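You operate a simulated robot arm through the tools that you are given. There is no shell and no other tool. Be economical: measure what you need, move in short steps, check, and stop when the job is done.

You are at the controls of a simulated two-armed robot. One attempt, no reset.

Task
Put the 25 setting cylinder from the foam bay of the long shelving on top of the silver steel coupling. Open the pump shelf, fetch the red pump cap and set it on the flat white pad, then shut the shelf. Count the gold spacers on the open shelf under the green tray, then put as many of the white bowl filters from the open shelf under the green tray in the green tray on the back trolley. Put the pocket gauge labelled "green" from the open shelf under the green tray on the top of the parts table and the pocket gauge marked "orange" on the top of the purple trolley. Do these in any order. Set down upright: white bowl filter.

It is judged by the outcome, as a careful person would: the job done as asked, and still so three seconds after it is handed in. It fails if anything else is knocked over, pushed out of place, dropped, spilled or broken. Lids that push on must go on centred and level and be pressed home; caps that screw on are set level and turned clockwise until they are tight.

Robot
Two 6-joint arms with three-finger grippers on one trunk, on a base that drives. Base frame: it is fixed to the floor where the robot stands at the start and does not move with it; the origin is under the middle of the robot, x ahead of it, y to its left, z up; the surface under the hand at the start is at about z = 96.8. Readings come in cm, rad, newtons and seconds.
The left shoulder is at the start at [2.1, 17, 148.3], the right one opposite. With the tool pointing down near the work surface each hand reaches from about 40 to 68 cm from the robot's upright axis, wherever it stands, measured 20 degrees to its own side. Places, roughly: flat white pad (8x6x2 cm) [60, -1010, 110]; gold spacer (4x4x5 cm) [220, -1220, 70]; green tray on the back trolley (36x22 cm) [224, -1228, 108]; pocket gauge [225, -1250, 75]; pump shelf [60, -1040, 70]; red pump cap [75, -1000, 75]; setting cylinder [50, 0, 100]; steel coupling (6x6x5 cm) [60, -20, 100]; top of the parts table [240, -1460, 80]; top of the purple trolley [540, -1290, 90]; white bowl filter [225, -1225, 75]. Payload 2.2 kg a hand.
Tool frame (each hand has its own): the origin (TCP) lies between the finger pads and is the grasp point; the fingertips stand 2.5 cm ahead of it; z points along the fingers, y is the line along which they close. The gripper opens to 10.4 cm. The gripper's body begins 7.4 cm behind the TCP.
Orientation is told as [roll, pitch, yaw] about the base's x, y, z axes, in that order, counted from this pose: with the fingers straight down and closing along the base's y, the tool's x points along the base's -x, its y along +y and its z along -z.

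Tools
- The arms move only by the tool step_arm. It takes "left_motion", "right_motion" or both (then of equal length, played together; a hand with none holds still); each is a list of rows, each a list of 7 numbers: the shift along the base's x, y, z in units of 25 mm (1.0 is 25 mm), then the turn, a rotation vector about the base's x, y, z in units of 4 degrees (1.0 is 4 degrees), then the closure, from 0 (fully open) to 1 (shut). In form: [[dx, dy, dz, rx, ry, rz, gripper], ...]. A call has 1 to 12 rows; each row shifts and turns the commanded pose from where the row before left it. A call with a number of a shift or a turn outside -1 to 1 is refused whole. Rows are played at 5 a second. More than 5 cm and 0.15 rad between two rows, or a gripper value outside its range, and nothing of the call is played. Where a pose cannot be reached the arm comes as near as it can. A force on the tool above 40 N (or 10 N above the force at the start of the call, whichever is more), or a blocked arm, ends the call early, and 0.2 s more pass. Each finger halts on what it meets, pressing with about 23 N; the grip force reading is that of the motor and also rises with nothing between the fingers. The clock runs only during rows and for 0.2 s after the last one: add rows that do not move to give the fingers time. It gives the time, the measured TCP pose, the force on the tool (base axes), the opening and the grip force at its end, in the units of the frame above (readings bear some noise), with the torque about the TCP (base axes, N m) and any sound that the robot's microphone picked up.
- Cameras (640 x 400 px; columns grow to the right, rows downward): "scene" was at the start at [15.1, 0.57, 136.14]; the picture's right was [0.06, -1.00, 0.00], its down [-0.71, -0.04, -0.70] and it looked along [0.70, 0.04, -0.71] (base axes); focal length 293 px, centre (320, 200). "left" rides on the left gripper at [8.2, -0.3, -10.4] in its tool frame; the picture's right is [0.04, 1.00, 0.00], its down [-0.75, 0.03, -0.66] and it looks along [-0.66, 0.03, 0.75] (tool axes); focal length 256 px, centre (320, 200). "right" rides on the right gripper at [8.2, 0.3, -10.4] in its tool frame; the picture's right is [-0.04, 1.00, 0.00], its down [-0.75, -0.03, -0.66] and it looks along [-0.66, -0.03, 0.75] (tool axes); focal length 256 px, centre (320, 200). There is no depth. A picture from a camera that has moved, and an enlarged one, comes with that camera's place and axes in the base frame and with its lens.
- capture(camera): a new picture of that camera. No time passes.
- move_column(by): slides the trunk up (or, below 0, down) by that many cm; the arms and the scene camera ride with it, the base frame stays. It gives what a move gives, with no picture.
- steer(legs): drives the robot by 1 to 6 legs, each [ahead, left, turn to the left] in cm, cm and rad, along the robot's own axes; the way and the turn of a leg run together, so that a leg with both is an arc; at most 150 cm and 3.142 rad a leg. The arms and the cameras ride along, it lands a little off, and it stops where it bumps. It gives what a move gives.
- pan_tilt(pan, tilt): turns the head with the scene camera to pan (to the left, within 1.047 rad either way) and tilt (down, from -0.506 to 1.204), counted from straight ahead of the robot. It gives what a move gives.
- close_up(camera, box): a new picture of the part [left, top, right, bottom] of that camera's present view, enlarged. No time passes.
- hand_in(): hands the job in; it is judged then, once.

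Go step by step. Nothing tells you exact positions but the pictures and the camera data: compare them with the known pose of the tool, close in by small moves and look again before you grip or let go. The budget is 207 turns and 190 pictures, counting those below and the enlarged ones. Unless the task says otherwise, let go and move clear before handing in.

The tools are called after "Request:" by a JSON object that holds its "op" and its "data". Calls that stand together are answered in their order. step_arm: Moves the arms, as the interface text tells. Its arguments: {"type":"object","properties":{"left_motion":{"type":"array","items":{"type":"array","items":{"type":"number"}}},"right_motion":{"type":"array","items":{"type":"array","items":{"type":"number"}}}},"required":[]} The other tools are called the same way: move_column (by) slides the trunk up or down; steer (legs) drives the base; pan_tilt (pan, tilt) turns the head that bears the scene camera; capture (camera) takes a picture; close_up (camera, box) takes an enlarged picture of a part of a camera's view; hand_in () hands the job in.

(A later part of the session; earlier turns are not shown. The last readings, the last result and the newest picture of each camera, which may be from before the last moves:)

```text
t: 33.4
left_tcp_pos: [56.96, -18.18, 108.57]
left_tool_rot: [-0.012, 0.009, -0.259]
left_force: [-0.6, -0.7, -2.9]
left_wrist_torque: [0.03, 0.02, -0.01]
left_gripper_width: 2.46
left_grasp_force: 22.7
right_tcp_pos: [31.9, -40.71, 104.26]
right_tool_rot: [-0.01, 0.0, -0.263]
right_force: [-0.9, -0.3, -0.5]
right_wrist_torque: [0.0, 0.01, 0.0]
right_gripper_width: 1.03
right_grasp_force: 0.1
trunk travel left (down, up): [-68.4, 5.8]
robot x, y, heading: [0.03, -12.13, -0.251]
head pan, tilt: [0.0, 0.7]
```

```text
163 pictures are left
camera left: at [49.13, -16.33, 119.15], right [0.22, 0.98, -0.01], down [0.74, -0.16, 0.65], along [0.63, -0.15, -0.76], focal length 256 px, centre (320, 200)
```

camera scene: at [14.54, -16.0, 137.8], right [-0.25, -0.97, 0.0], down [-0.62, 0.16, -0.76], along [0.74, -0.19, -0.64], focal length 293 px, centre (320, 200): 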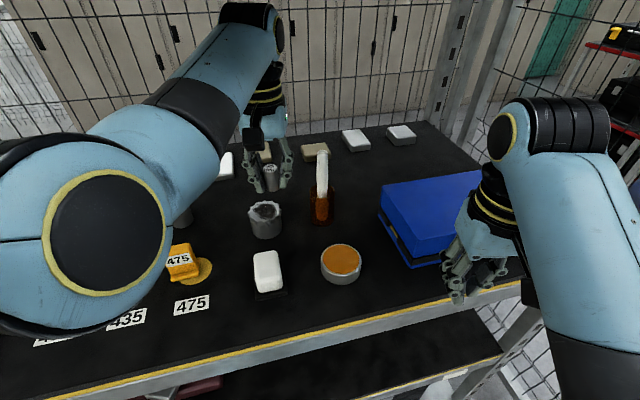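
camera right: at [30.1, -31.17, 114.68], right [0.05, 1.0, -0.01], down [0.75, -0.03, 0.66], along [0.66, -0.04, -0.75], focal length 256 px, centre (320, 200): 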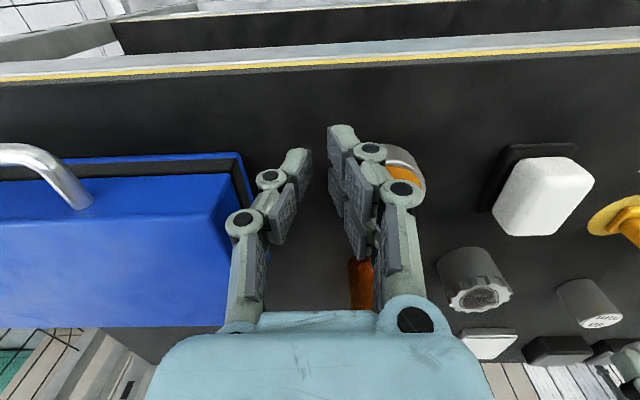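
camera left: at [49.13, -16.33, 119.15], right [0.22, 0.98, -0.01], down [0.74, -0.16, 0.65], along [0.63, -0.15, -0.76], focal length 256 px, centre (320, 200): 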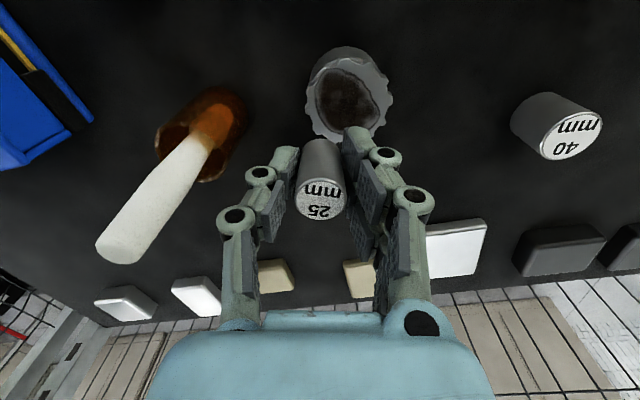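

The coupling's centre is at about (55.4, -16.0). I'll move the cylinder over it.

Request:
{"op": "step_arm", "data": {"left_motion": [[-0.3, 0.4, 0, 0, 0, 0, 1], [-0.32, 0.46, 0, 0, 0, 0, 1], [0, 0, 0, 0, 0, 0, 1]]}}

Request:
{"op": "capture", "data": {"camera": "left"}}

Request:
{"op": "close_up", "data": {"camera": "scene", "box": [200, 120, 360, 260]}}

```text
t: 34.2
left_tcp_pos: [56.05, -15.58, 108.99]
left_tool_rot: [-0.003, 0.0, -0.251]
left_force: [0.4, 0.3, -1.9]
left_wrist_torque: [-0.01, 0.0, 0.03]
left_gripper_width: 2.44
left_grasp_force: 23.1
right_tcp_pos: [32.05, -40.63, 104.24]
right_tool_rot: [-0.012, 0.001, -0.264]
right_force: [-0.2, 0.1, 0.4]
right_wrist_torque: [-0.01, 0.01, -0.01]
right_gripper_width: 1.06
right_grasp_force: 0.0
trunk travel left (down, up): [-68.4, 5.8]
robot x, y, heading: [-0.55, -12.23, -0.25]
head pan, tilt: [0.0, 0.7]
```

```text
162 pictures are left
camera left: at [48.05, -13.8, 119.49], right [0.21, 0.98, 0.0], down [0.74, -0.16, 0.66], along [0.64, -0.14, -0.75], focal length 256 px, centre (320, 200)
```

left: 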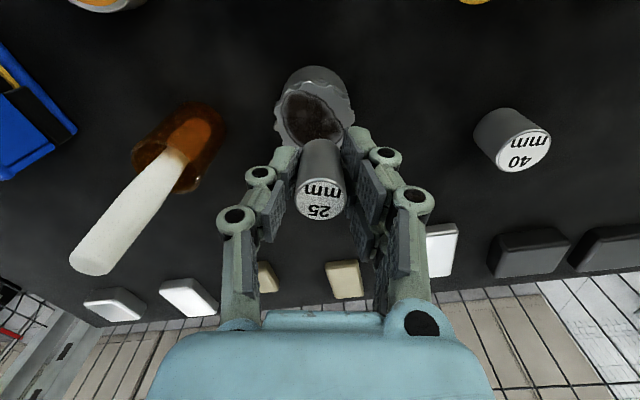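

```text
2.86 times, centred on (280, 190) of scene
camera zoom: at [14.57, -15.97, 137.8], right [-0.25, -0.97, 0.0], down [-0.62, 0.16, -0.76], along [0.74, -0.19, -0.64], focal length 837 px, centre (434, 229)
```

zoom: 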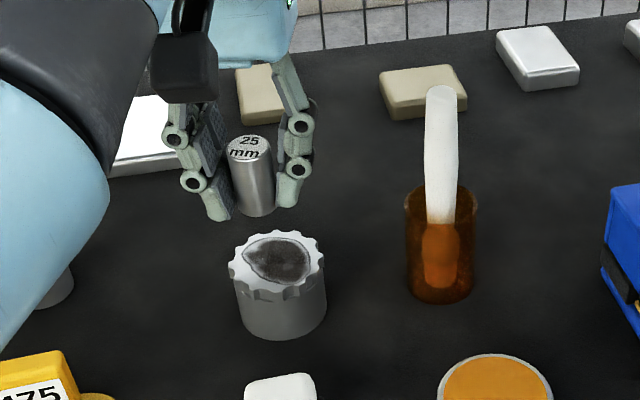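

The target is about (55.2, -15.85). I'll adjust, descend most of the way and look.

Request:
{"op": "step_arm", "data": {"left_motion": [[-0.32, -0.1, -0.4, 0, 0, 0, 1], [0, 0, -0.5, 0, 0, 0, 1], [0, 0, -0.2, 0, 0, 0, 1], [0, 0, 0, 0, 0, 0, 1]]}}

Request:
{"op": "capture", "data": {"camera": "left"}}

Request:
{"op": "close_up", "data": {"camera": "scene", "box": [220, 140, 320, 250]}}

```text
t: 35.2
left_tcp_pos: [55.81, -15.06, 106.7]
left_tool_rot: [0.007, -0.011, -0.249]
left_force: [-0.1, -0.2, -1.3]
left_wrist_torque: [0.0, 0.04, 0.0]
left_gripper_width: 2.48
left_grasp_force: 22.7
right_tcp_pos: [31.94, -40.62, 104.31]
right_tool_rot: [-0.01, -0.001, -0.263]
right_force: [0.3, 0.6, -0.4]
right_wrist_torque: [0.01, -0.03, -0.01]
right_gripper_width: 1.02
right_grasp_force: 0.0
trunk travel left (down, up): [-68.4, 5.8]
robot x, y, heading: [-0.39, -12.1, -0.254]
head pan, tilt: [0.0, 0.7]
```

```text
160 pictures are left
camera left: at [47.73, -13.5, 117.05], right [0.21, 0.98, 0.01], down [0.73, -0.16, 0.66], along [0.65, -0.13, -0.75], focal length 256 px, centre (320, 200)
```

left: 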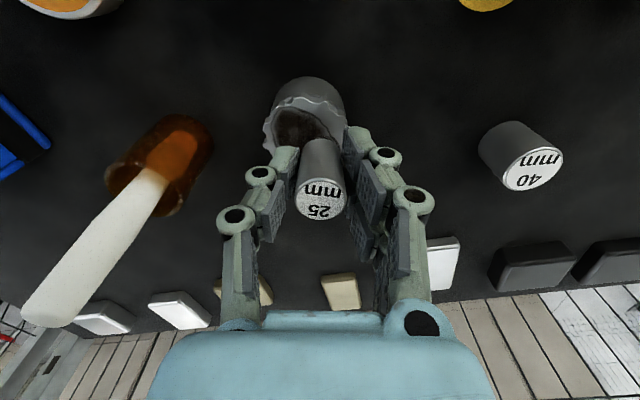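

```text
3.64 times, centred on (270, 195) of scene
camera zoom: at [14.55, -15.96, 137.8], right [-0.25, -0.97, 0.0], down [-0.62, 0.16, -0.76], along [0.74, -0.19, -0.64], focal length 1066 px, centre (502, 218)
```

zoom: 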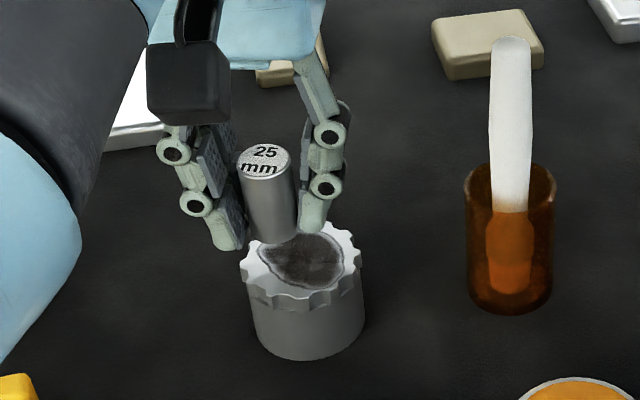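

The hand is still about 1.2 cm off in x and 1 cm in y. I'll correct that and check again.

Request:
{"op": "step_arm", "data": {"left_motion": [[-0.24, -0.2, 0, 0, 0, 0, 1], [-0.24, -0.2, 0, 0, 0, 0, 1], [0, 0, 0, 0, 0, 0, 1]]}}

Request:
{"op": "capture", "data": {"camera": "left"}}

Request:
{"op": "close_up", "data": {"camera": "scene", "box": [220, 140, 320, 250]}}

```text
t: 36.2
left_tcp_pos: [56.08, -13.98, 106.92]
left_tool_rot: [0.036, -0.024, -0.226]
left_force: [0.8, -0.2, -1.6]
left_wrist_torque: [0.02, 0.0, 0.0]
left_gripper_width: 2.45
left_grasp_force: 23.2
right_tcp_pos: [32.07, -40.63, 104.08]
right_tool_rot: [-0.01, -0.001, -0.264]
right_force: [0.2, 0.6, 0.0]
right_wrist_torque: [0.02, 0.02, 0.02]
right_gripper_width: 1.04
right_grasp_force: 0.0
trunk travel left (down, up): [-68.4, 5.8]
robot x, y, heading: [-0.58, -12.09, -0.249]
head pan, tilt: [0.0, 0.7]
stopped in row 3 (left hand): the arm was blocked; the commanded pose is now the measured one
```

```text
158 pictures are left
camera left: at [47.85, -12.82, 117.2], right [0.18, 0.98, 0.04], down [0.72, -0.16, 0.68], along [0.67, -0.1, -0.74], focal length 256 px, centre (320, 200)
```

left: 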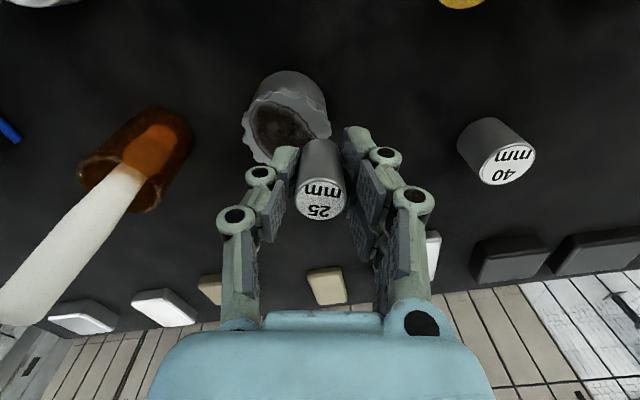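

```text
3.64 times, centred on (270, 195) of scene
camera zoom: at [14.55, -15.94, 137.8], right [-0.25, -0.97, 0.0], down [-0.62, 0.16, -0.76], along [0.74, -0.19, -0.64], focal length 1066 px, centre (502, 218)
```

zoom: 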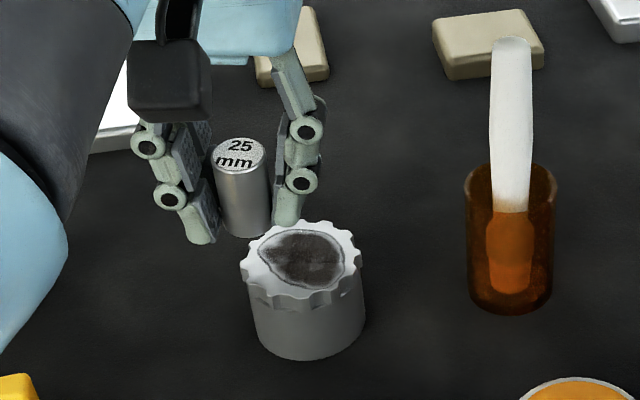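

The arm is blocked again, probably at the elbow. I'll look at where it touches.

Request:
{"op": "pan_tilt", "data": {"pan": 0.35, "tilt": 0.2}}

Request:
{"op": "capture", "data": {"camera": "scene"}}

```text
t: 37.2
left_tcp_pos: [56.14, -13.9, 106.7]
left_tool_rot: [0.039, -0.023, -0.227]
left_force: [0.1, 0.1, -2.0]
left_wrist_torque: [0.0, 0.04, -0.01]
left_gripper_width: 2.45
left_grasp_force: 23.5
right_tcp_pos: [31.92, -40.79, 104.16]
right_tool_rot: [-0.009, 0.0, -0.263]
right_force: [-0.3, 0.0, -0.1]
right_wrist_torque: [-0.01, 0.01, 0.02]
right_gripper_width: 1.04
right_grasp_force: 0.1
trunk travel left (down, up): [-68.4, 5.8]
robot x, y, heading: [-0.84, -12.39, -0.248]
head pan, tilt: [0.351, 0.201]
```

```text
156 pictures are left
camera scene: at [15.58, -12.93, 142.34], right [0.1, -0.99, 0.0], down [-0.2, -0.02, -0.98], along [0.97, 0.1, -0.2], focal length 293 px, centre (320, 200)
```

scene: 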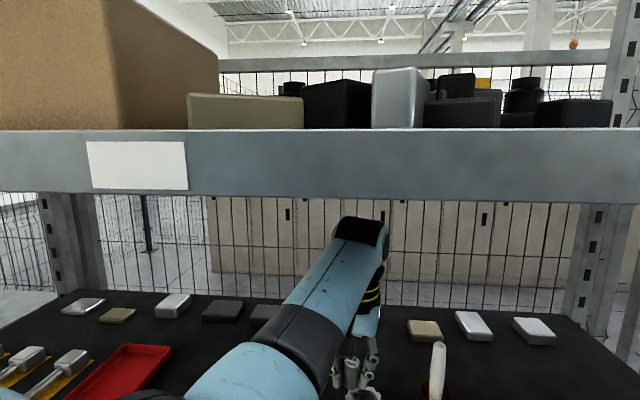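

I see no contact with the shelf, so the hand is simply too far inward for this height. I'll back the base up 5 cm so the arm works further out, where it behaved well.

Request:
{"op": "steer", "data": {"legs": [[-5, 0, 0]]}}

Request:
{"op": "step_arm", "data": {"left_motion": [[0.6, -0.3, 0, -0.2, 0.2, 0, 1], [0.6, -0.3, 0, -0.3, 0.2, 0, 1], [0, 0, 0, 0, 0, 0, 1]]}}

Request:
{"op": "pan_tilt", "data": {"pan": 0, "tilt": 0.7}}

Request:
{"op": "capture", "data": {"camera": "left"}}

Request:
{"op": "capture", "data": {"camera": "scene"}}

```text
t: 38.1
left_tcp_pos: [51.2, -12.64, 106.9]
left_tool_rot: [0.038, -0.026, -0.227]
left_force: [-0.7, -0.4, -1.2]
left_wrist_torque: [0.02, -0.03, 0.0]
left_gripper_width: 2.43
left_grasp_force: 23.1
right_tcp_pos: [27.34, -39.44, 104.07]
right_tool_rot: [-0.009, -0.001, -0.262]
right_force: [-0.6, 0.9, -0.4]
right_wrist_torque: [0.0, -0.06, 0.03]
right_gripper_width: 1.03
right_grasp_force: 0.1
trunk travel left (down, up): [-68.4, 5.8]
robot x, y, heading: [-5.28, -11.25, -0.242]
head pan, tilt: [0.351, 0.201]
```

```text
t: 38.9
left_tcp_pos: [54.33, -14.22, 106.72]
left_tool_rot: [-0.004, -0.004, -0.225]
left_force: [0.4, -0.4, -2.0]
left_wrist_torque: [0.03, -0.03, 0.03]
left_gripper_width: 2.47
left_grasp_force: 23.3
right_tcp_pos: [27.44, -39.33, 104.24]
right_tool_rot: [-0.011, -0.001, -0.262]
right_force: [-0.1, -0.8, 0.2]
right_wrist_torque: [0.01, 0.0, 0.0]
right_gripper_width: 1.02
right_grasp_force: 0.0
trunk travel left (down, up): [-68.4, 5.8]
robot x, y, heading: [-5.13, -10.85, -0.251]
head pan, tilt: [0.351, 0.201]
```

```text
t: 39.8
left_tcp_pos: [54.29, -14.34, 106.95]
left_tool_rot: [-0.002, -0.003, -0.226]
left_force: [-0.1, 0.3, -0.9]
left_wrist_torque: [0.02, 0.0, -0.03]
left_gripper_width: 2.45
left_grasp_force: 23.2
right_tcp_pos: [27.34, -39.62, 104.18]
right_tool_rot: [-0.009, 0.0, -0.262]
right_force: [-0.5, -0.2, 0.6]
right_wrist_torque: [0.0, 0.0, 0.01]
right_gripper_width: 1.04
right_grasp_force: 0.0
trunk travel left (down, up): [-68.4, 5.8]
robot x, y, heading: [-5.19, -11.29, -0.247]
head pan, tilt: [0.0, 0.7]
```

```text
155 pictures are left
camera left: at [46.26, -12.82, 117.35], right [0.18, 0.98, 0.0], down [0.74, -0.14, 0.66], along [0.65, -0.12, -0.75], focal length 256 px, centre (320, 200)
```

left: 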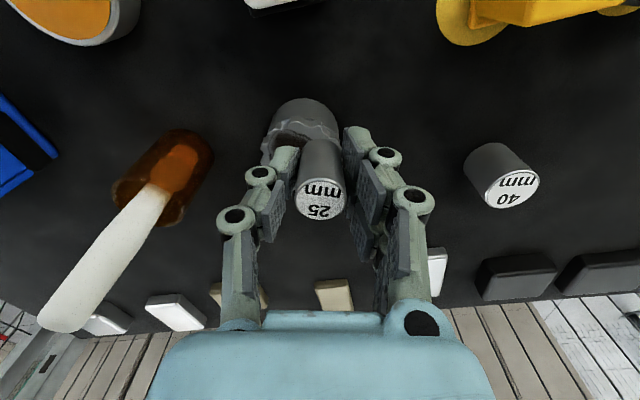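

```text
154 pictures are left
camera scene: at [9.83, -14.75, 137.81], right [-0.25, -0.97, 0.0], down [-0.62, 0.16, -0.77], along [0.74, -0.19, -0.64], focal length 293 px, centre (320, 200)
```

scene: 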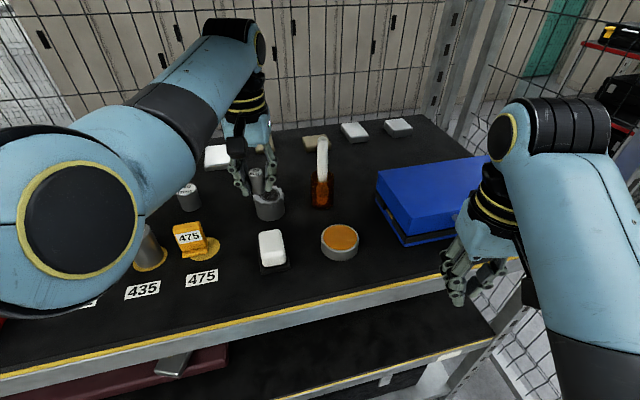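

That is smooth again. I need about +0.4 cm in x and -1.6 cm in y to reach the coupling's centre.

Request:
{"op": "step_arm", "data": {"left_motion": [[0.1, -0.32, 0, 0, 0, 0, 1], [0.06, -0.32, 0, 0, 0, 0, 1], [0, 0, 0, 0, 0, 0, 1]]}}

Request:
{"op": "capture", "data": {"camera": "left"}}

Request:
{"op": "close_up", "data": {"camera": "scene", "box": [220, 140, 320, 240]}}

```text
t: 40.6
left_tcp_pos: [54.71, -15.96, 106.93]
left_tool_rot: [0.0, -0.003, -0.225]
left_force: [0.9, 0.3, -2.4]
left_wrist_torque: [-0.02, -0.03, 0.0]
left_gripper_width: 2.47
left_grasp_force: 23.4
right_tcp_pos: [27.3, -39.52, 104.26]
right_tool_rot: [-0.011, 0.0, -0.261]
right_force: [0.3, 0.7, -0.1]
right_wrist_torque: [-0.01, -0.02, 0.03]
right_gripper_width: 1.03
right_grasp_force: 0.0
trunk travel left (down, up): [-68.4, 5.8]
robot x, y, heading: [-5.15, -10.82, -0.245]
head pan, tilt: [0.0, 0.7]
```

```text
153 pictures are left
camera left: at [46.68, -14.46, 117.35], right [0.18, 0.98, 0.0], down [0.74, -0.14, 0.66], along [0.65, -0.12, -0.75], focal length 256 px, centre (320, 200)
```

left: 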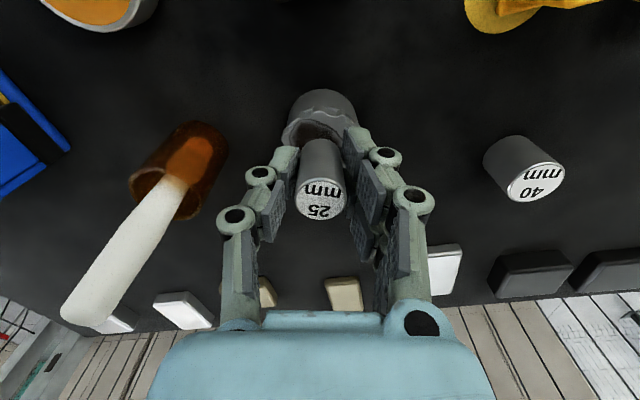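

```text
4.00 times, centred on (270, 190) of scene
camera zoom: at [9.82, -14.74, 137.81], right [-0.25, -0.97, 0.0], down [-0.62, 0.16, -0.76], along [0.74, -0.19, -0.64], focal length 1172 px, centre (520, 240)
```

zoom: 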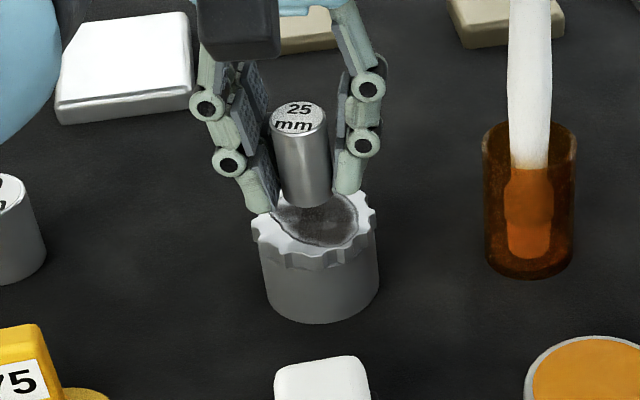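

The cylinder now lines up with the coupling. I'll lower it gently.

Request:
{"op": "step_arm", "data": {"left_motion": [[0, -0.05, -0.3, 0, 0, 0, 1], [0, 0, -0.15, 0, 0, 0, 1], [0, 0, -0.08, 0, 0, 0, 1], [0, 0, 0, 0, 0, 0, 1]]}}

Request:
{"op": "close_up", "data": {"camera": "scene", "box": [220, 140, 320, 240]}}

```text
t: 41.6
left_tcp_pos: [54.85, -16.05, 105.44]
left_tool_rot: [0.0, -0.004, -0.225]
left_force: [-0.4, -0.4, -2.5]
left_wrist_torque: [-0.01, -0.01, 0.0]
left_gripper_width: 2.45
left_grasp_force: 23.0
right_tcp_pos: [27.31, -39.55, 104.17]
right_tool_rot: [-0.011, 0.0, -0.261]
right_force: [0.0, -0.3, 0.7]
right_wrist_torque: [-0.01, -0.02, 0.02]
right_gripper_width: 1.03
right_grasp_force: 0.1
trunk travel left (down, up): [-68.4, 5.8]
robot x, y, heading: [-5.23, -10.95, -0.253]
head pan, tilt: [0.0, 0.7]
```

```text
4.00 times, centred on (270, 190) of scene
camera zoom: at [9.82, -14.76, 137.8], right [-0.25, -0.97, 0.0], down [-0.62, 0.16, -0.76], along [0.74, -0.19, -0.64], focal length 1172 px, centre (520, 240)
```

zoom: 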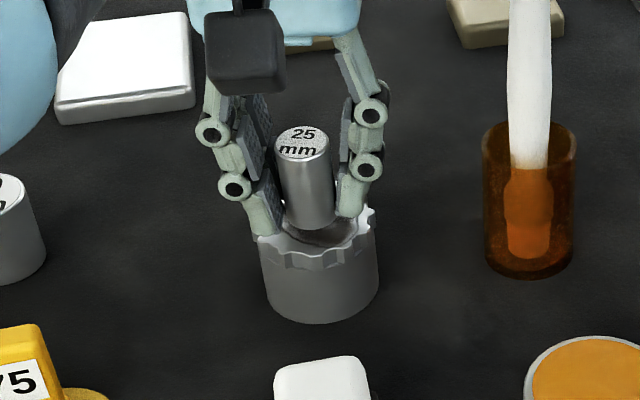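

It is nearly there, so I'll creep down until I feel contact.

Request:
{"op": "step_arm", "data": {"left_motion": [[0, -0.05, -0.06, 0, 0, 0, 1], [0, 0, -0.06, 0, 0, 0, 1], [0, 0, 0, 0, 0, 0, 1]]}}

Request:
{"op": "step_arm", "data": {"left_motion": [[0, 0, -0.06, 0, 0, 0, 1], [0, 0, 0, 0, 0, 0, 1]]}}

Request:
{"op": "step_arm", "data": {"left_motion": [[0, 0, -0.06, 0, 0, 0, 1], [0, 0, 0, 0, 0, 0, 1]]}}

```text
t: 42.4
left_tcp_pos: [54.77, -16.12, 105.16]
left_tool_rot: [-0.002, -0.002, -0.226]
left_force: [0.9, -0.8, -1.8]
left_wrist_torque: [0.01, -0.01, -0.01]
left_gripper_width: 2.43
left_grasp_force: 22.6
right_tcp_pos: [27.31, -39.43, 104.19]
right_tool_rot: [-0.012, -0.002, -0.262]
right_force: [0.4, 0.1, 0.5]
right_wrist_torque: [0.0, 0.02, -0.01]
right_gripper_width: 1.05
right_grasp_force: 0.1
trunk travel left (down, up): [-68.4, 5.8]
robot x, y, heading: [-5.52, -11.16, -0.247]
head pan, tilt: [0.0, 0.7]
```

```text
t: 43.0
left_tcp_pos: [54.78, -16.17, 105.13]
left_tool_rot: [-0.002, -0.004, -0.224]
left_force: [-0.4, -0.5, -1.5]
left_wrist_torque: [0.01, -0.01, -0.02]
left_gripper_width: 2.47
left_grasp_force: 22.8
right_tcp_pos: [27.37, -39.55, 104.17]
right_tool_rot: [-0.01, 0.0, -0.262]
right_force: [0.2, -0.7, 0.0]
right_wrist_torque: [0.0, -0.02, -0.01]
right_gripper_width: 1.03
right_grasp_force: 0.1
trunk travel left (down, up): [-68.4, 5.8]
robot x, y, heading: [-5.32, -11.1, -0.247]
head pan, tilt: [0.0, 0.7]
```

```text
t: 43.6
left_tcp_pos: [54.76, -16.01, 104.84]
left_tool_rot: [-0.002, -0.003, -0.225]
left_force: [-0.1, -0.2, -2.0]
left_wrist_torque: [-0.02, -0.03, 0.0]
left_gripper_width: 2.46
left_grasp_force: 22.9
right_tcp_pos: [27.28, -39.55, 104.34]
right_tool_rot: [-0.01, -0.001, -0.262]
right_force: [0.5, -0.2, -0.6]
right_wrist_torque: [-0.01, -0.03, -0.01]
right_gripper_width: 1.04
right_grasp_force: 0.0
trunk travel left (down, up): [-68.4, 5.8]
robot x, y, heading: [-5.22, -11.02, -0.247]
head pan, tilt: [0.0, 0.7]
```

Request:
{"op": "step_arm", "data": {"left_motion": [[0, 0, -0.08, 0, 0, 0, 1], [0, 0, 0, 0, 0, 0, 1]]}}

Request:
{"op": "close_up", "data": {"camera": "scene", "box": [220, 140, 320, 240]}}

```text
t: 44.2
left_tcp_pos: [54.7, -16.16, 104.67]
left_tool_rot: [-0.001, -0.004, -0.227]
left_force: [-0.1, -0.6, -2.0]
left_wrist_torque: [0.02, -0.02, -0.02]
left_gripper_width: 2.46
left_grasp_force: 23.0
right_tcp_pos: [27.25, -39.55, 104.18]
right_tool_rot: [-0.011, 0.0, -0.261]
right_force: [-0.2, 0.2, -0.7]
right_wrist_torque: [0.02, 0.02, -0.01]
right_gripper_width: 1.05
right_grasp_force: 0.0
trunk travel left (down, up): [-68.4, 5.8]
robot x, y, heading: [-5.3, -10.9, -0.249]
head pan, tilt: [0.0, 0.7]
```

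```text
4.00 times, centred on (270, 190) of scene
camera zoom: at [9.82, -14.76, 137.8], right [-0.25, -0.97, 0.0], down [-0.62, 0.16, -0.76], along [0.74, -0.19, -0.64], focal length 1172 px, centre (520, 240)
```

zoom: 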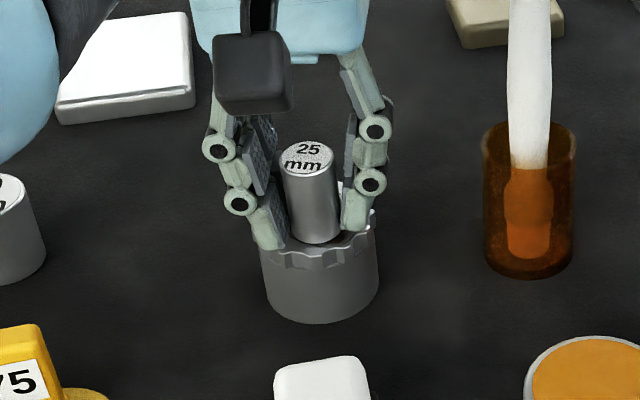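

There is no contact yet, so I'll keep creeping down.

Request:
{"op": "step_arm", "data": {"left_motion": [[0, 0, -0.08, 0, 0, 0, 1], [0, 0, 0, 0, 0, 0, 1]]}}

Request:
{"op": "step_arm", "data": {"left_motion": [[0, 0, -0.08, 0, 0, 0, 1], [0, 0, 0, 0, 0, 0, 1]]}}

Request:
{"op": "capture", "data": {"camera": "left"}}

Request:
{"op": "close_up", "data": {"camera": "scene", "box": [220, 140, 320, 240]}}

```text
t: 44.8
left_tcp_pos: [54.82, -16.11, 104.45]
left_tool_rot: [-0.001, -0.002, -0.225]
left_force: [-0.6, 0.3, 0.9]
left_wrist_torque: [0.03, 0.03, -0.01]
left_gripper_width: 2.46
left_grasp_force: 23.0
right_tcp_pos: [27.3, -39.53, 104.18]
right_tool_rot: [-0.009, 0.001, -0.261]
right_force: [0.2, -0.1, 0.6]
right_wrist_torque: [0.03, -0.06, -0.01]
right_gripper_width: 1.04
right_grasp_force: 0.1
trunk travel left (down, up): [-68.4, 5.8]
robot x, y, heading: [-5.15, -10.98, -0.247]
head pan, tilt: [0.0, 0.7]
```

```text
t: 45.4
left_tcp_pos: [54.81, -16.26, 104.55]
left_tool_rot: [-0.001, -0.007, -0.226]
left_force: [0.5, -0.6, 13.0]
left_wrist_torque: [0.0, 0.12, 0.03]
left_gripper_width: 2.45
left_grasp_force: 22.9
right_tcp_pos: [27.23, -39.45, 104.32]
right_tool_rot: [-0.011, -0.002, -0.262]
right_force: [0.2, 0.8, 0.0]
right_wrist_torque: [-0.01, -0.01, 0.0]
right_gripper_width: 1.02
right_grasp_force: 0.0
trunk travel left (down, up): [-68.4, 5.8]
robot x, y, heading: [-5.35, -10.87, -0.244]
head pan, tilt: [0.0, 0.7]
```

```text
149 pictures are left
camera left: at [46.68, -14.61, 114.96], right [0.18, 0.98, 0.0], down [0.74, -0.14, 0.66], along [0.65, -0.12, -0.75], focal length 256 px, centre (320, 200)
```

left: 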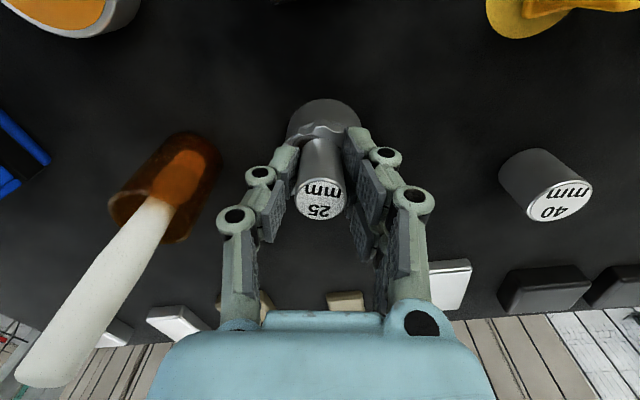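

```text
4.00 times, centred on (270, 190) of scene
camera zoom: at [9.7, -14.76, 137.83], right [-0.25, -0.97, 0.0], down [-0.62, 0.16, -0.77], along [0.74, -0.19, -0.64], focal length 1172 px, centre (520, 240)
```

zoom: 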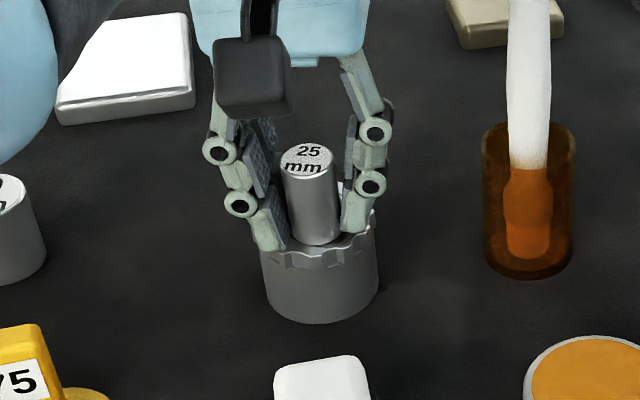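

I have contact, with the coupling top at about z 100.9, but the cylinder is roughly 0.9 cm too near the front. I'll lift a little, shift it forward and set it down again.

Request:
{"op": "step_arm", "data": {"left_motion": [[0, 0, 0.3, 0, 0, 0, 1], [0.34, 0, 0, 0, 0, 0, 1], [0, 0, -0.15, 0, 0, 0, 1], [0, 0, 0, 0, 0, 0, 1]]}}

Request:
{"op": "close_up", "data": {"camera": "scene", "box": [220, 140, 320, 240]}}

```text
t: 46.4
left_tcp_pos: [55.65, -16.16, 104.61]
left_tool_rot: [-0.003, -0.005, -0.225]
left_force: [0.2, -0.1, -2.1]
left_wrist_torque: [0.02, 0.01, 0.02]
left_gripper_width: 2.46
left_grasp_force: 23.1
right_tcp_pos: [27.15, -39.5, 104.23]
right_tool_rot: [-0.012, 0.0, -0.264]
right_force: [-0.7, 0.4, -0.1]
right_wrist_torque: [0.0, 0.02, -0.02]
right_gripper_width: 1.05
right_grasp_force: 0.3
trunk travel left (down, up): [-68.4, 5.8]
robot x, y, heading: [-5.39, -11.04, -0.249]
head pan, tilt: [0.0, 0.7]
```

```text
4.00 times, centred on (270, 190) of scene
camera zoom: at [9.82, -14.76, 137.8], right [-0.25, -0.97, 0.0], down [-0.62, 0.16, -0.76], along [0.74, -0.19, -0.64], focal length 1172 px, centre (520, 240)
```

zoom: 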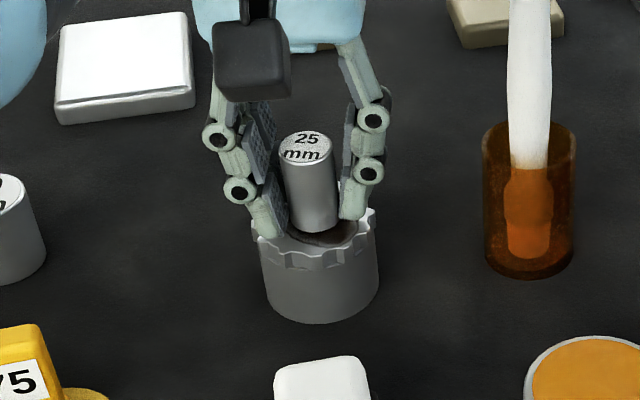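

It is centred now. I'll lower it to contact and release.

Request:
{"op": "step_arm", "data": {"left_motion": [[0, 0, -0.08, 0, 0, 0, 1], [0, 0, -0.04, 0, 0, 0, 1], [0, 0, 0, 0, 0, 0, 1]]}}

Request:
{"op": "close_up", "data": {"camera": "scene", "box": [220, 140, 320, 240]}}

```text
t: 47.2
left_tcp_pos: [55.62, -16.09, 104.6]
left_tool_rot: [-0.002, -0.008, -0.224]
left_force: [1.6, 1.0, 11.0]
left_wrist_torque: [0.08, 0.06, 0.0]
left_gripper_width: 2.44
left_grasp_force: 23.3
right_tcp_pos: [27.26, -39.48, 104.27]
right_tool_rot: [-0.011, -0.002, -0.262]
right_force: [0.0, 0.3, -1.0]
right_wrist_torque: [-0.02, -0.02, 0.02]
right_gripper_width: 1.03
right_grasp_force: 0.0
trunk travel left (down, up): [-68.4, 5.8]
robot x, y, heading: [-5.35, -10.96, -0.249]
head pan, tilt: [0.0, 0.7]
```

```text
4.00 times, centred on (270, 190) of scene
camera zoom: at [9.74, -14.73, 137.83], right [-0.25, -0.97, 0.0], down [-0.62, 0.16, -0.77], along [0.74, -0.19, -0.64], focal length 1172 px, centre (520, 240)
```

zoom: 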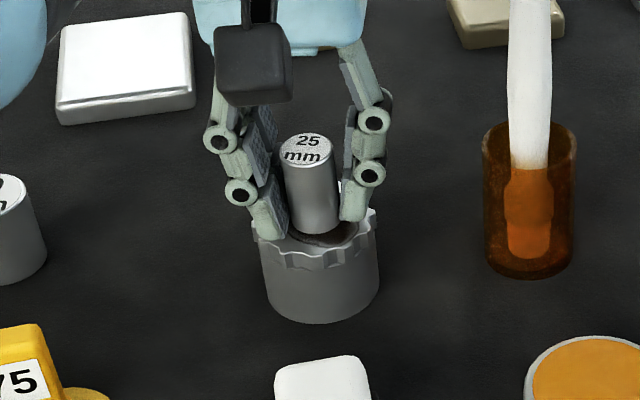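

Contact is firm, so I'll relieve it slightly, open a little and rise.

Request:
{"op": "step_arm", "data": {"left_motion": [[0, 0, 0.04, 0, 0, 0, 1], [0, 0, 0, 0, 0, 0, 0.55], [0, 0, 0, 0, 0, 0, 0.55], [0, 0, 0, 0, 0, 0, 0.55], [0, 0, 0.4, 0, 0, 0, 0.55], [0, 0, 0.6, 0, 0, 0, 0.55], [0, 0, 0.6, 0, 0, 0, 0.55], [0, 0, 0, 0, 0, 0, 0.55]]}}

Request:
{"op": "capture", "data": {"camera": "scene"}}

```text
t: 49.0
left_tcp_pos: [55.71, -16.1, 108.58]
left_tool_rot: [-0.003, -0.004, -0.226]
left_force: [0.8, 0.2, -0.2]
left_wrist_torque: [-0.02, 0.0, -0.01]
left_gripper_width: 4.7
left_grasp_force: 0.0
right_tcp_pos: [27.3, -39.46, 104.21]
right_tool_rot: [-0.009, -0.002, -0.261]
right_force: [0.2, 0.1, -0.5]
right_wrist_torque: [0.01, 0.01, -0.01]
right_gripper_width: 1.01
right_grasp_force: 0.1
trunk travel left (down, up): [-68.4, 5.8]
robot x, y, heading: [-5.13, -11.54, -0.246]
head pan, tilt: [0.0, 0.7]
```

```text
145 pictures are left
camera scene: at [9.82, -14.76, 137.8], right [-0.25, -0.97, 0.0], down [-0.62, 0.16, -0.76], along [0.74, -0.19, -0.64], focal length 293 px, centre (320, 200)
```

scene: 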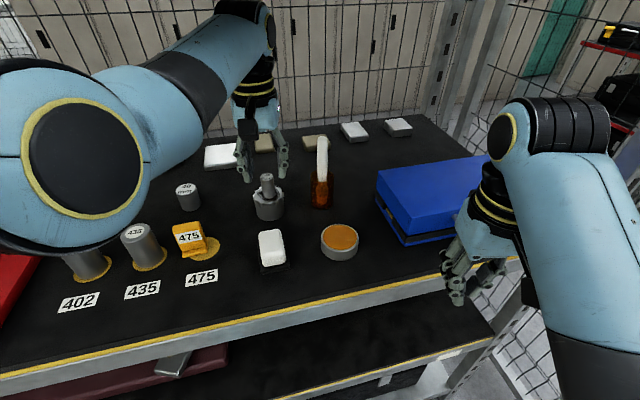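

The 25 mm cylinder stands on the coupling. Next I'll put the yellow 475 block back: clear the cylinder along x, then bring the hand over the block's original spot with yaw 0.

Request:
{"op": "step_arm", "data": {"left_motion": [[-0.7, 0, 0, 0, 0, 0, 0.55], [-0.7, 0, 0, 0, 0, 0, 0.55], [-0.7, 0, -0.3, 0, 0, 0, 0.55], [0, 0.9, -0.3, 0, 0, 0.5, 0.4], [0, 0.9, 0, 0, 0, 0.5, 0.3], [0, 0.9, 0, 0, 0, 0.5, 0.25], [0, 0.9, 0, 0, 0, 0.5, 0.25], [0, 0.9, 0, 0, 0, 0.6, 0.25], [-0.3, 0.7, 0, 0, 0, 0.6, 0.25], [0, 0, 0, 0, 0, 0, 0.25]]}}

Request:
{"op": "capture", "data": {"camera": "left"}}

Request:
{"op": "capture", "data": {"camera": "scene"}}

```text
t: 51.2
left_tcp_pos: [49.53, -3.1, 106.97]
left_tool_rot: [-0.002, -0.003, -0.002]
left_force: [-0.2, -0.9, 0.4]
left_wrist_torque: [0.04, 0.01, -0.04]
left_gripper_width: 7.78
left_grasp_force: 0.0
right_tcp_pos: [27.26, -39.47, 104.11]
right_tool_rot: [-0.009, 0.001, -0.263]
right_force: [0.2, -0.6, 0.3]
right_wrist_torque: [-0.01, 0.02, 0.02]
right_gripper_width: 1.05
right_grasp_force: 0.0
trunk travel left (down, up): [-68.4, 5.8]
robot x, y, heading: [-5.2, -11.17, -0.253]
head pan, tilt: [0.0, 0.7]
```

```text
144 pictures are left
camera left: at [41.3, -3.43, 117.46], right [-0.04, 1.0, 0.0], down [0.75, 0.03, 0.66], along [0.66, 0.02, -0.75], focal length 256 px, centre (320, 200)
```

left: 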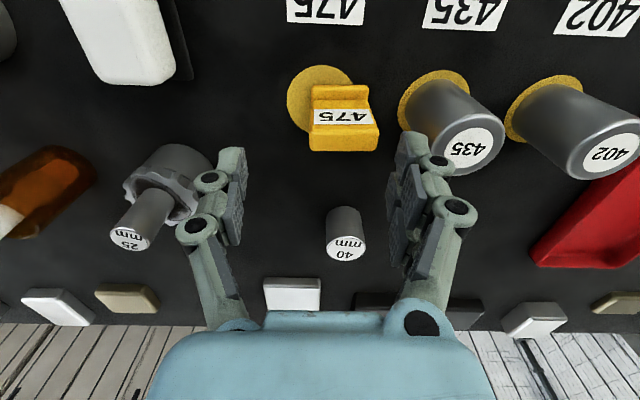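

```text
143 pictures are left
camera scene: at [9.83, -14.8, 137.8], right [-0.25, -0.97, 0.0], down [-0.62, 0.16, -0.76], along [0.74, -0.19, -0.64], focal length 293 px, centre (320, 200)
```

scene: 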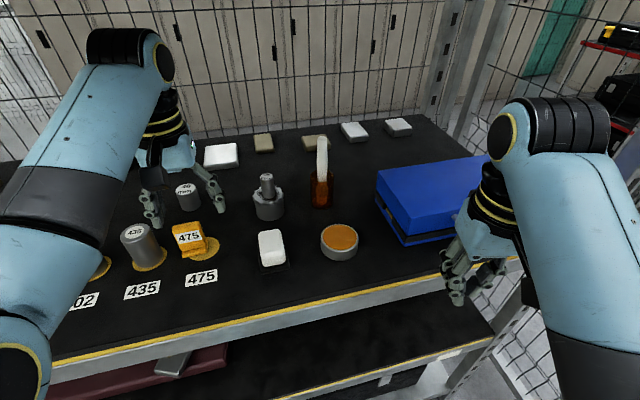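

The disc is at (48.6, -3.3) and the block's foot is now at y ≈ -1.7. I'll straddle it with the gripper centred at y = -3.4, so that closing slides it back.

Request:
{"op": "step_arm", "data": {"left_motion": [[-0.1, -0.12, -0.4, 0, 0, 0, 0.16], [0, 0, -0.8, 0, 0, 0, 0.16], [0, 0, 0, 0, 0, 0, 0.16]]}}

Request:
{"op": "capture", "data": {"camera": "left"}}

Request:
{"op": "close_up", "data": {"camera": "scene", "box": [110, 150, 260, 270]}}

```text
t: 52.0
left_tcp_pos: [49.1, -3.34, 104.05]
left_tool_rot: [-0.003, -0.003, -0.002]
left_force: [0.7, 0.2, -0.3]
left_wrist_torque: [-0.02, 0.01, 0.01]
left_gripper_width: 8.71
left_grasp_force: 0.1
right_tcp_pos: [27.19, -39.54, 104.27]
right_tool_rot: [-0.011, 0.0, -0.261]
right_force: [0.5, 0.5, 0.3]
right_wrist_torque: [0.0, 0.0, 0.0]
right_gripper_width: 1.01
right_grasp_force: 0.2
trunk travel left (down, up): [-68.4, 5.8]
robot x, y, heading: [-4.93, -11.18, -0.249]
head pan, tilt: [0.0, 0.7]
```

```text
142 pictures are left
camera left: at [41.03, -3.72, 114.4], right [-0.04, 1.0, 0.0], down [0.75, 0.03, 0.66], along [0.66, 0.02, -0.75], focal length 256 px, centre (320, 200)
```

left: 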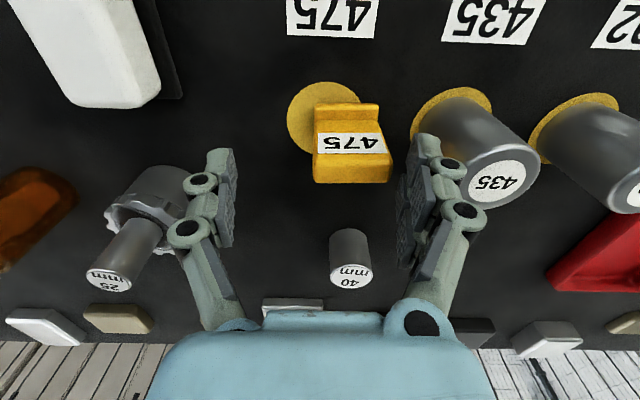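

```text
3.33 times, centred on (185, 210) of scene
camera zoom: at [9.78, -14.76, 137.81], right [-0.25, -0.97, 0.0], down [-0.62, 0.16, -0.76], along [0.74, -0.19, -0.64], focal length 977 px, centre (770, 167)
```

zoom: 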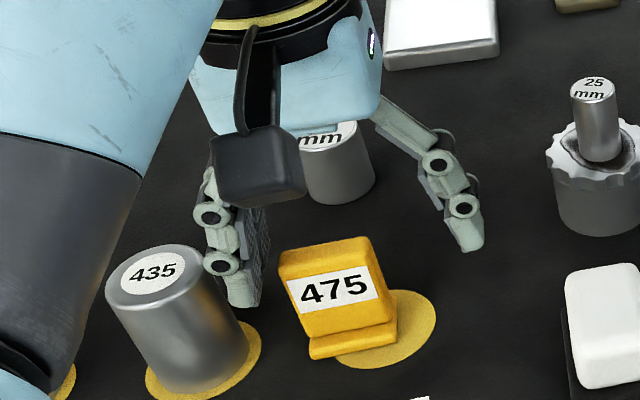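

There's too little room beside cylinder 435, so I'll grip the block front to back instead. I'll rise and turn the hand by -90°.

Request:
{"op": "step_arm", "data": {"left_motion": [[0, 0, 0.6, 0, 0, 0, 0.3], [0, 0, 0.5, 0, 0, 0, 0.4], [0, 0, 0, 0, 0, -1, 0.4], [0, 0, 0, 0, 0, -1, 0.4], [0, 0, 0, 0, 0, -1, 0.4], [0, 0, 0, 0, 0, -1, 0.4], [0, 0, 0, 0, 0, -1, 0.4], [0, 0, 0, 0, 0, -1, 0.4], [0, 0, 0, 0, 0, -1, 0.4], [0, 0, 0, 0, 0, -1, 0.4], [0, 0, 0, 0, 0, -1, 0.4], [0, 0, 0, 0, 0, -1, 0.4]]}}

Request:
{"op": "step_arm", "data": {"left_motion": [[0, 0, 0, 0, 0, -1, 0.4], [0, 0, 0, 0, 0, -1, 0.4], [0, 0, 0, 0, 0, -1, 0.4], [0, 0, 0, 0, 0, -1, 0.4], [0, 0, 0, 0, 0, -1, 0.4], [0, 0, 0, 0, 0, -1, 0.4], [0, 0, 0, 0, 0, -1, 0.4], [0, 0, 0, 0, 0, -1, 0.4], [0, 0, 0, 0, 0, -1, 0.4], [0, 0, 0, 0, 0, -1, 0.4], [0, 0, 0, 0, 0, -1, 0.4], [0, 0, 0, 0, 0, -1, 0.4]]}}

Request:
{"op": "capture", "data": {"camera": "left"}}

Request:
{"op": "capture", "data": {"camera": "scene"}}

```text
t: 54.6
left_tcp_pos: [49.29, -3.44, 106.73]
left_tool_rot: [-0.001, -0.004, -0.701]
left_force: [0.0, -0.8, -0.1]
left_wrist_torque: [-0.02, 0.0, -0.01]
left_gripper_width: 6.24
left_grasp_force: 0.0
right_tcp_pos: [27.22, -39.5, 104.27]
right_tool_rot: [-0.011, 0.0, -0.262]
right_force: [0.4, -0.4, 0.1]
right_wrist_torque: [0.0, 0.0, 0.01]
right_gripper_width: 1.03
right_grasp_force: 0.0
trunk travel left (down, up): [-68.4, 5.8]
robot x, y, heading: [-4.72, -11.04, -0.25]
head pan, tilt: [0.0, 0.7]
```

```text
t: 57.2
left_tcp_pos: [49.37, -3.35, 106.77]
left_tool_rot: [-0.002, -0.003, -1.54]
left_force: [0.5, 0.1, 0.1]
left_wrist_torque: [0.01, -0.02, -0.02]
left_gripper_width: 6.25
left_grasp_force: 0.1
right_tcp_pos: [27.21, -39.53, 104.15]
right_tool_rot: [-0.012, 0.0, -0.262]
right_force: [0.2, 0.7, -1.0]
right_wrist_torque: [-0.01, -0.01, 0.01]
right_gripper_width: 1.05
right_grasp_force: 0.1
trunk travel left (down, up): [-68.4, 5.8]
robot x, y, heading: [-5.0, -10.92, -0.249]
head pan, tilt: [0.0, 0.7]
```

```text
140 pictures are left
camera left: at [48.83, 4.76, 117.19], right [1.0, 0.07, 0.0], down [0.06, -0.75, 0.66], along [0.05, -0.66, -0.75], focal length 256 px, centre (320, 200)
```

left: 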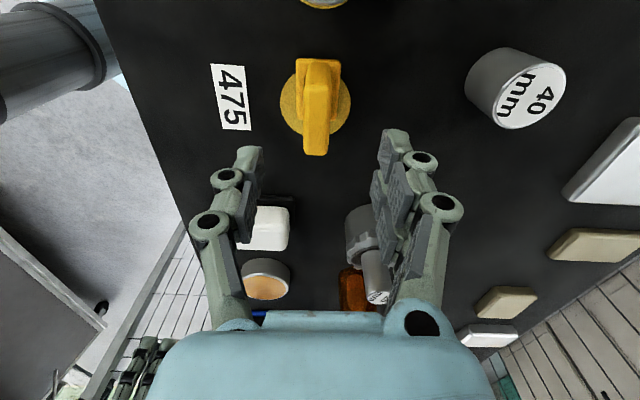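

```text
139 pictures are left
camera scene: at [9.8, -14.75, 137.81], right [-0.25, -0.97, 0.0], down [-0.62, 0.16, -0.76], along [0.74, -0.19, -0.64], focal length 293 px, centre (320, 200)
```

scene: 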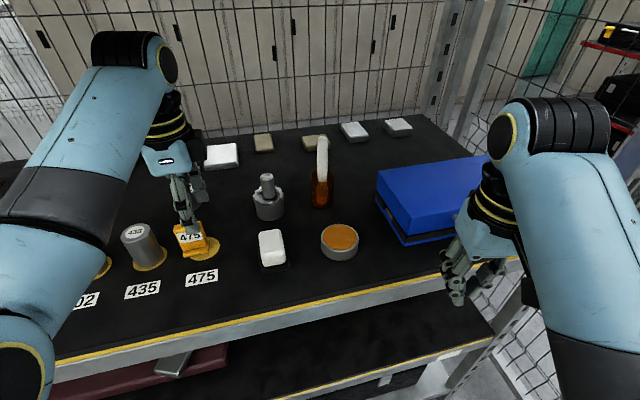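

The tag is clear between the fingers this way. I'll centre over it at y ≈ -1.9, descend and look.

Request:
{"op": "step_arm", "data": {"left_motion": [[-0.04, 0.58, 0, 0, 0, 0, 0.4], [0, 0, -0.7, 0, 0, 0, 0.4], [0, 0, -0.7, 0, 0, 0, 0.4], [0, 0, -0.6, 0, 0, 0, 0.4], [0, 0, 0, 0, 0, 0, 0.4]]}}

Request:
{"op": "capture", "data": {"camera": "left"}}

Request:
{"op": "close_up", "data": {"camera": "scene", "box": [110, 150, 260, 270]}}

```text
t: 58.4
left_tcp_pos: [49.34, -1.9, 101.6]
left_tool_rot: [-0.002, -0.002, -1.537]
left_force: [0.6, -1.1, 0.0]
left_wrist_torque: [0.0, -0.01, 0.04]
left_gripper_width: 6.22
left_grasp_force: 0.1
right_tcp_pos: [27.19, -39.52, 104.19]
right_tool_rot: [-0.011, 0.0, -0.262]
right_force: [0.1, -0.6, 0.1]
right_wrist_torque: [0.0, 0.02, -0.01]
right_gripper_width: 1.04
right_grasp_force: 0.0
trunk travel left (down, up): [-68.4, 5.8]
robot x, y, heading: [-5.33, -10.51, -0.249]
head pan, tilt: [0.0, 0.7]
```

```text
138 pictures are left
camera left: at [48.73, 6.25, 112.12], right [1.0, 0.07, 0.0], down [0.06, -0.75, 0.66], along [0.05, -0.66, -0.75], focal length 256 px, centre (320, 200)
```

left: 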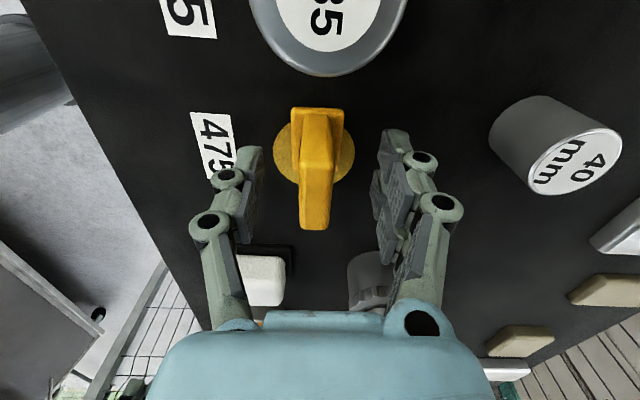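

```text
3.33 times, centred on (185, 210) of scene
camera zoom: at [9.8, -14.75, 137.81], right [-0.25, -0.97, 0.0], down [-0.62, 0.16, -0.76], along [0.74, -0.19, -0.64], focal length 977 px, centre (770, 167)
```

zoom: 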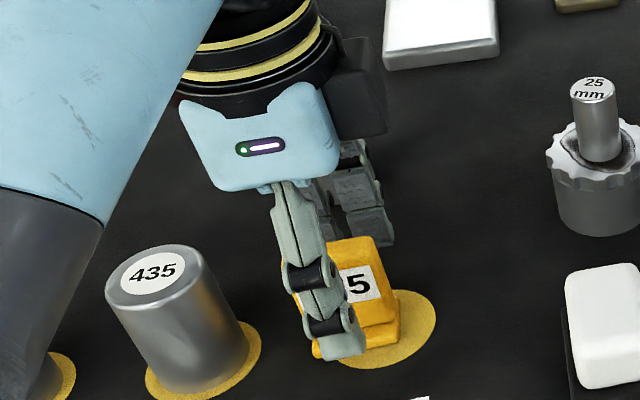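

It is well aligned. I'll close, lift a hair, shift 1.5 cm in -y, lower, and look before releasing.

Request:
{"op": "step_arm", "data": {"left_motion": [[0, 0, 0, 0, 0, 0, 0.7], [0, 0, 0, 0, 0, 0, 1], [0, 0, 0, 0, 0, 0, 1], [0, 0, 0, 0, 0, 0, 1], [0, 0, 0.1, 0, 0, 0, 1], [0, -0.3, 0, 0, 0, 0, 1], [0, -0.3, 0, 0, 0, 0, 1], [0, 0, 0, 0, 0, 0, 1]]}}

Request:
{"op": "capture", "data": {"camera": "left"}}

Request:
{"op": "close_up", "data": {"camera": "scene", "box": [110, 150, 260, 270]}}

```text
t: 60.2
left_tcp_pos: [49.07, -3.38, 101.98]
left_tool_rot: [-0.003, -0.005, -1.539]
left_force: [-0.3, 0.0, 0.0]
left_wrist_torque: [-0.01, -0.04, 0.03]
left_gripper_width: 1.65
left_grasp_force: 22.8
right_tcp_pos: [27.27, -39.37, 104.15]
right_tool_rot: [-0.01, 0.0, -0.263]
right_force: [0.5, -0.2, 1.5]
right_wrist_torque: [-0.02, -0.02, 0.0]
right_gripper_width: 1.0
right_grasp_force: 0.0
trunk travel left (down, up): [-68.4, 5.8]
robot x, y, heading: [-5.7, -11.24, -0.248]
head pan, tilt: [0.0, 0.7]
```

```text
136 pictures are left
camera left: at [48.66, 4.74, 112.42], right [1.0, 0.07, 0.0], down [0.06, -0.75, 0.66], along [0.05, -0.66, -0.75], focal length 256 px, centre (320, 200)
```

left: 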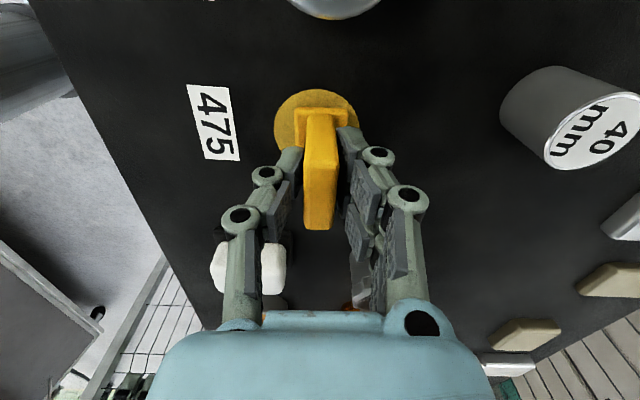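

```text
3.33 times, centred on (185, 210) of scene
camera zoom: at [9.81, -14.73, 137.81], right [-0.25, -0.97, 0.0], down [-0.62, 0.16, -0.76], along [0.74, -0.19, -0.64], focal length 977 px, centre (770, 167)
```

zoom: 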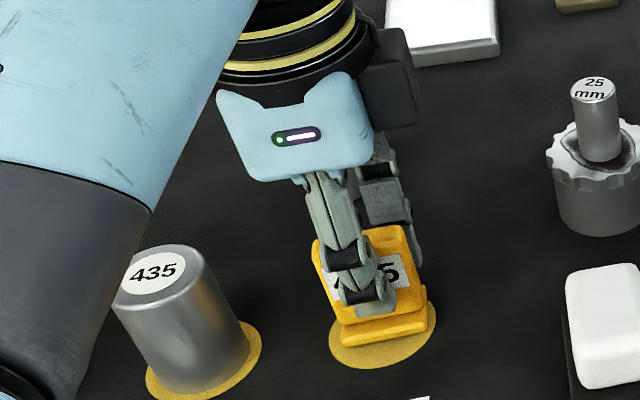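

The block is back over its disc. I'll lower it to contact and release.

Request:
{"op": "step_arm", "data": {"left_motion": [[0, -0.05, -0.1, 0, 0, 0, 1], [0, 0, -0.03, 0, 0, 0, 1], [0, 0, 0, 0, 0, 0, 1]]}}

Request:
{"op": "close_up", "data": {"camera": "scene", "box": [110, 150, 260, 270]}}

```text
t: 61.0
left_tcp_pos: [49.12, -3.58, 101.61]
left_tool_rot: [-0.001, -0.006, -1.537]
left_force: [1.6, 0.8, 4.9]
left_wrist_torque: [0.02, -0.04, -0.03]
left_gripper_width: 1.63
left_grasp_force: 22.9
right_tcp_pos: [27.3, -39.41, 104.28]
right_tool_rot: [-0.011, 0.001, -0.263]
right_force: [-0.5, -0.6, -0.3]
right_wrist_torque: [0.01, 0.0, -0.03]
right_gripper_width: 1.05
right_grasp_force: 0.0
trunk travel left (down, up): [-68.4, 5.8]
robot x, y, heading: [-4.82, -10.92, -0.248]
head pan, tilt: [0.0, 0.7]
```

```text
3.33 times, centred on (185, 210) of scene
camera zoom: at [9.78, -14.76, 137.82], right [-0.25, -0.97, 0.0], down [-0.62, 0.16, -0.76], along [0.74, -0.19, -0.64], focal length 977 px, centre (770, 167)
```

zoom: 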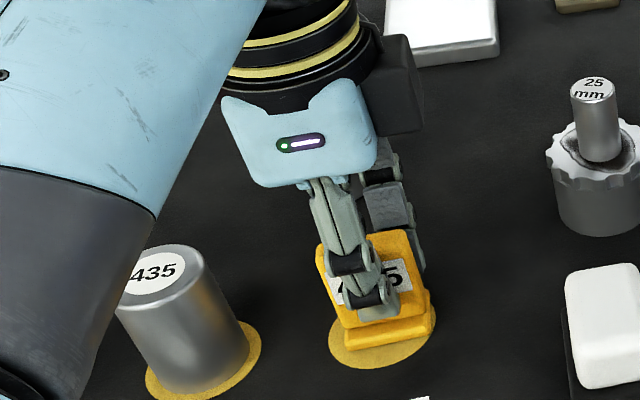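

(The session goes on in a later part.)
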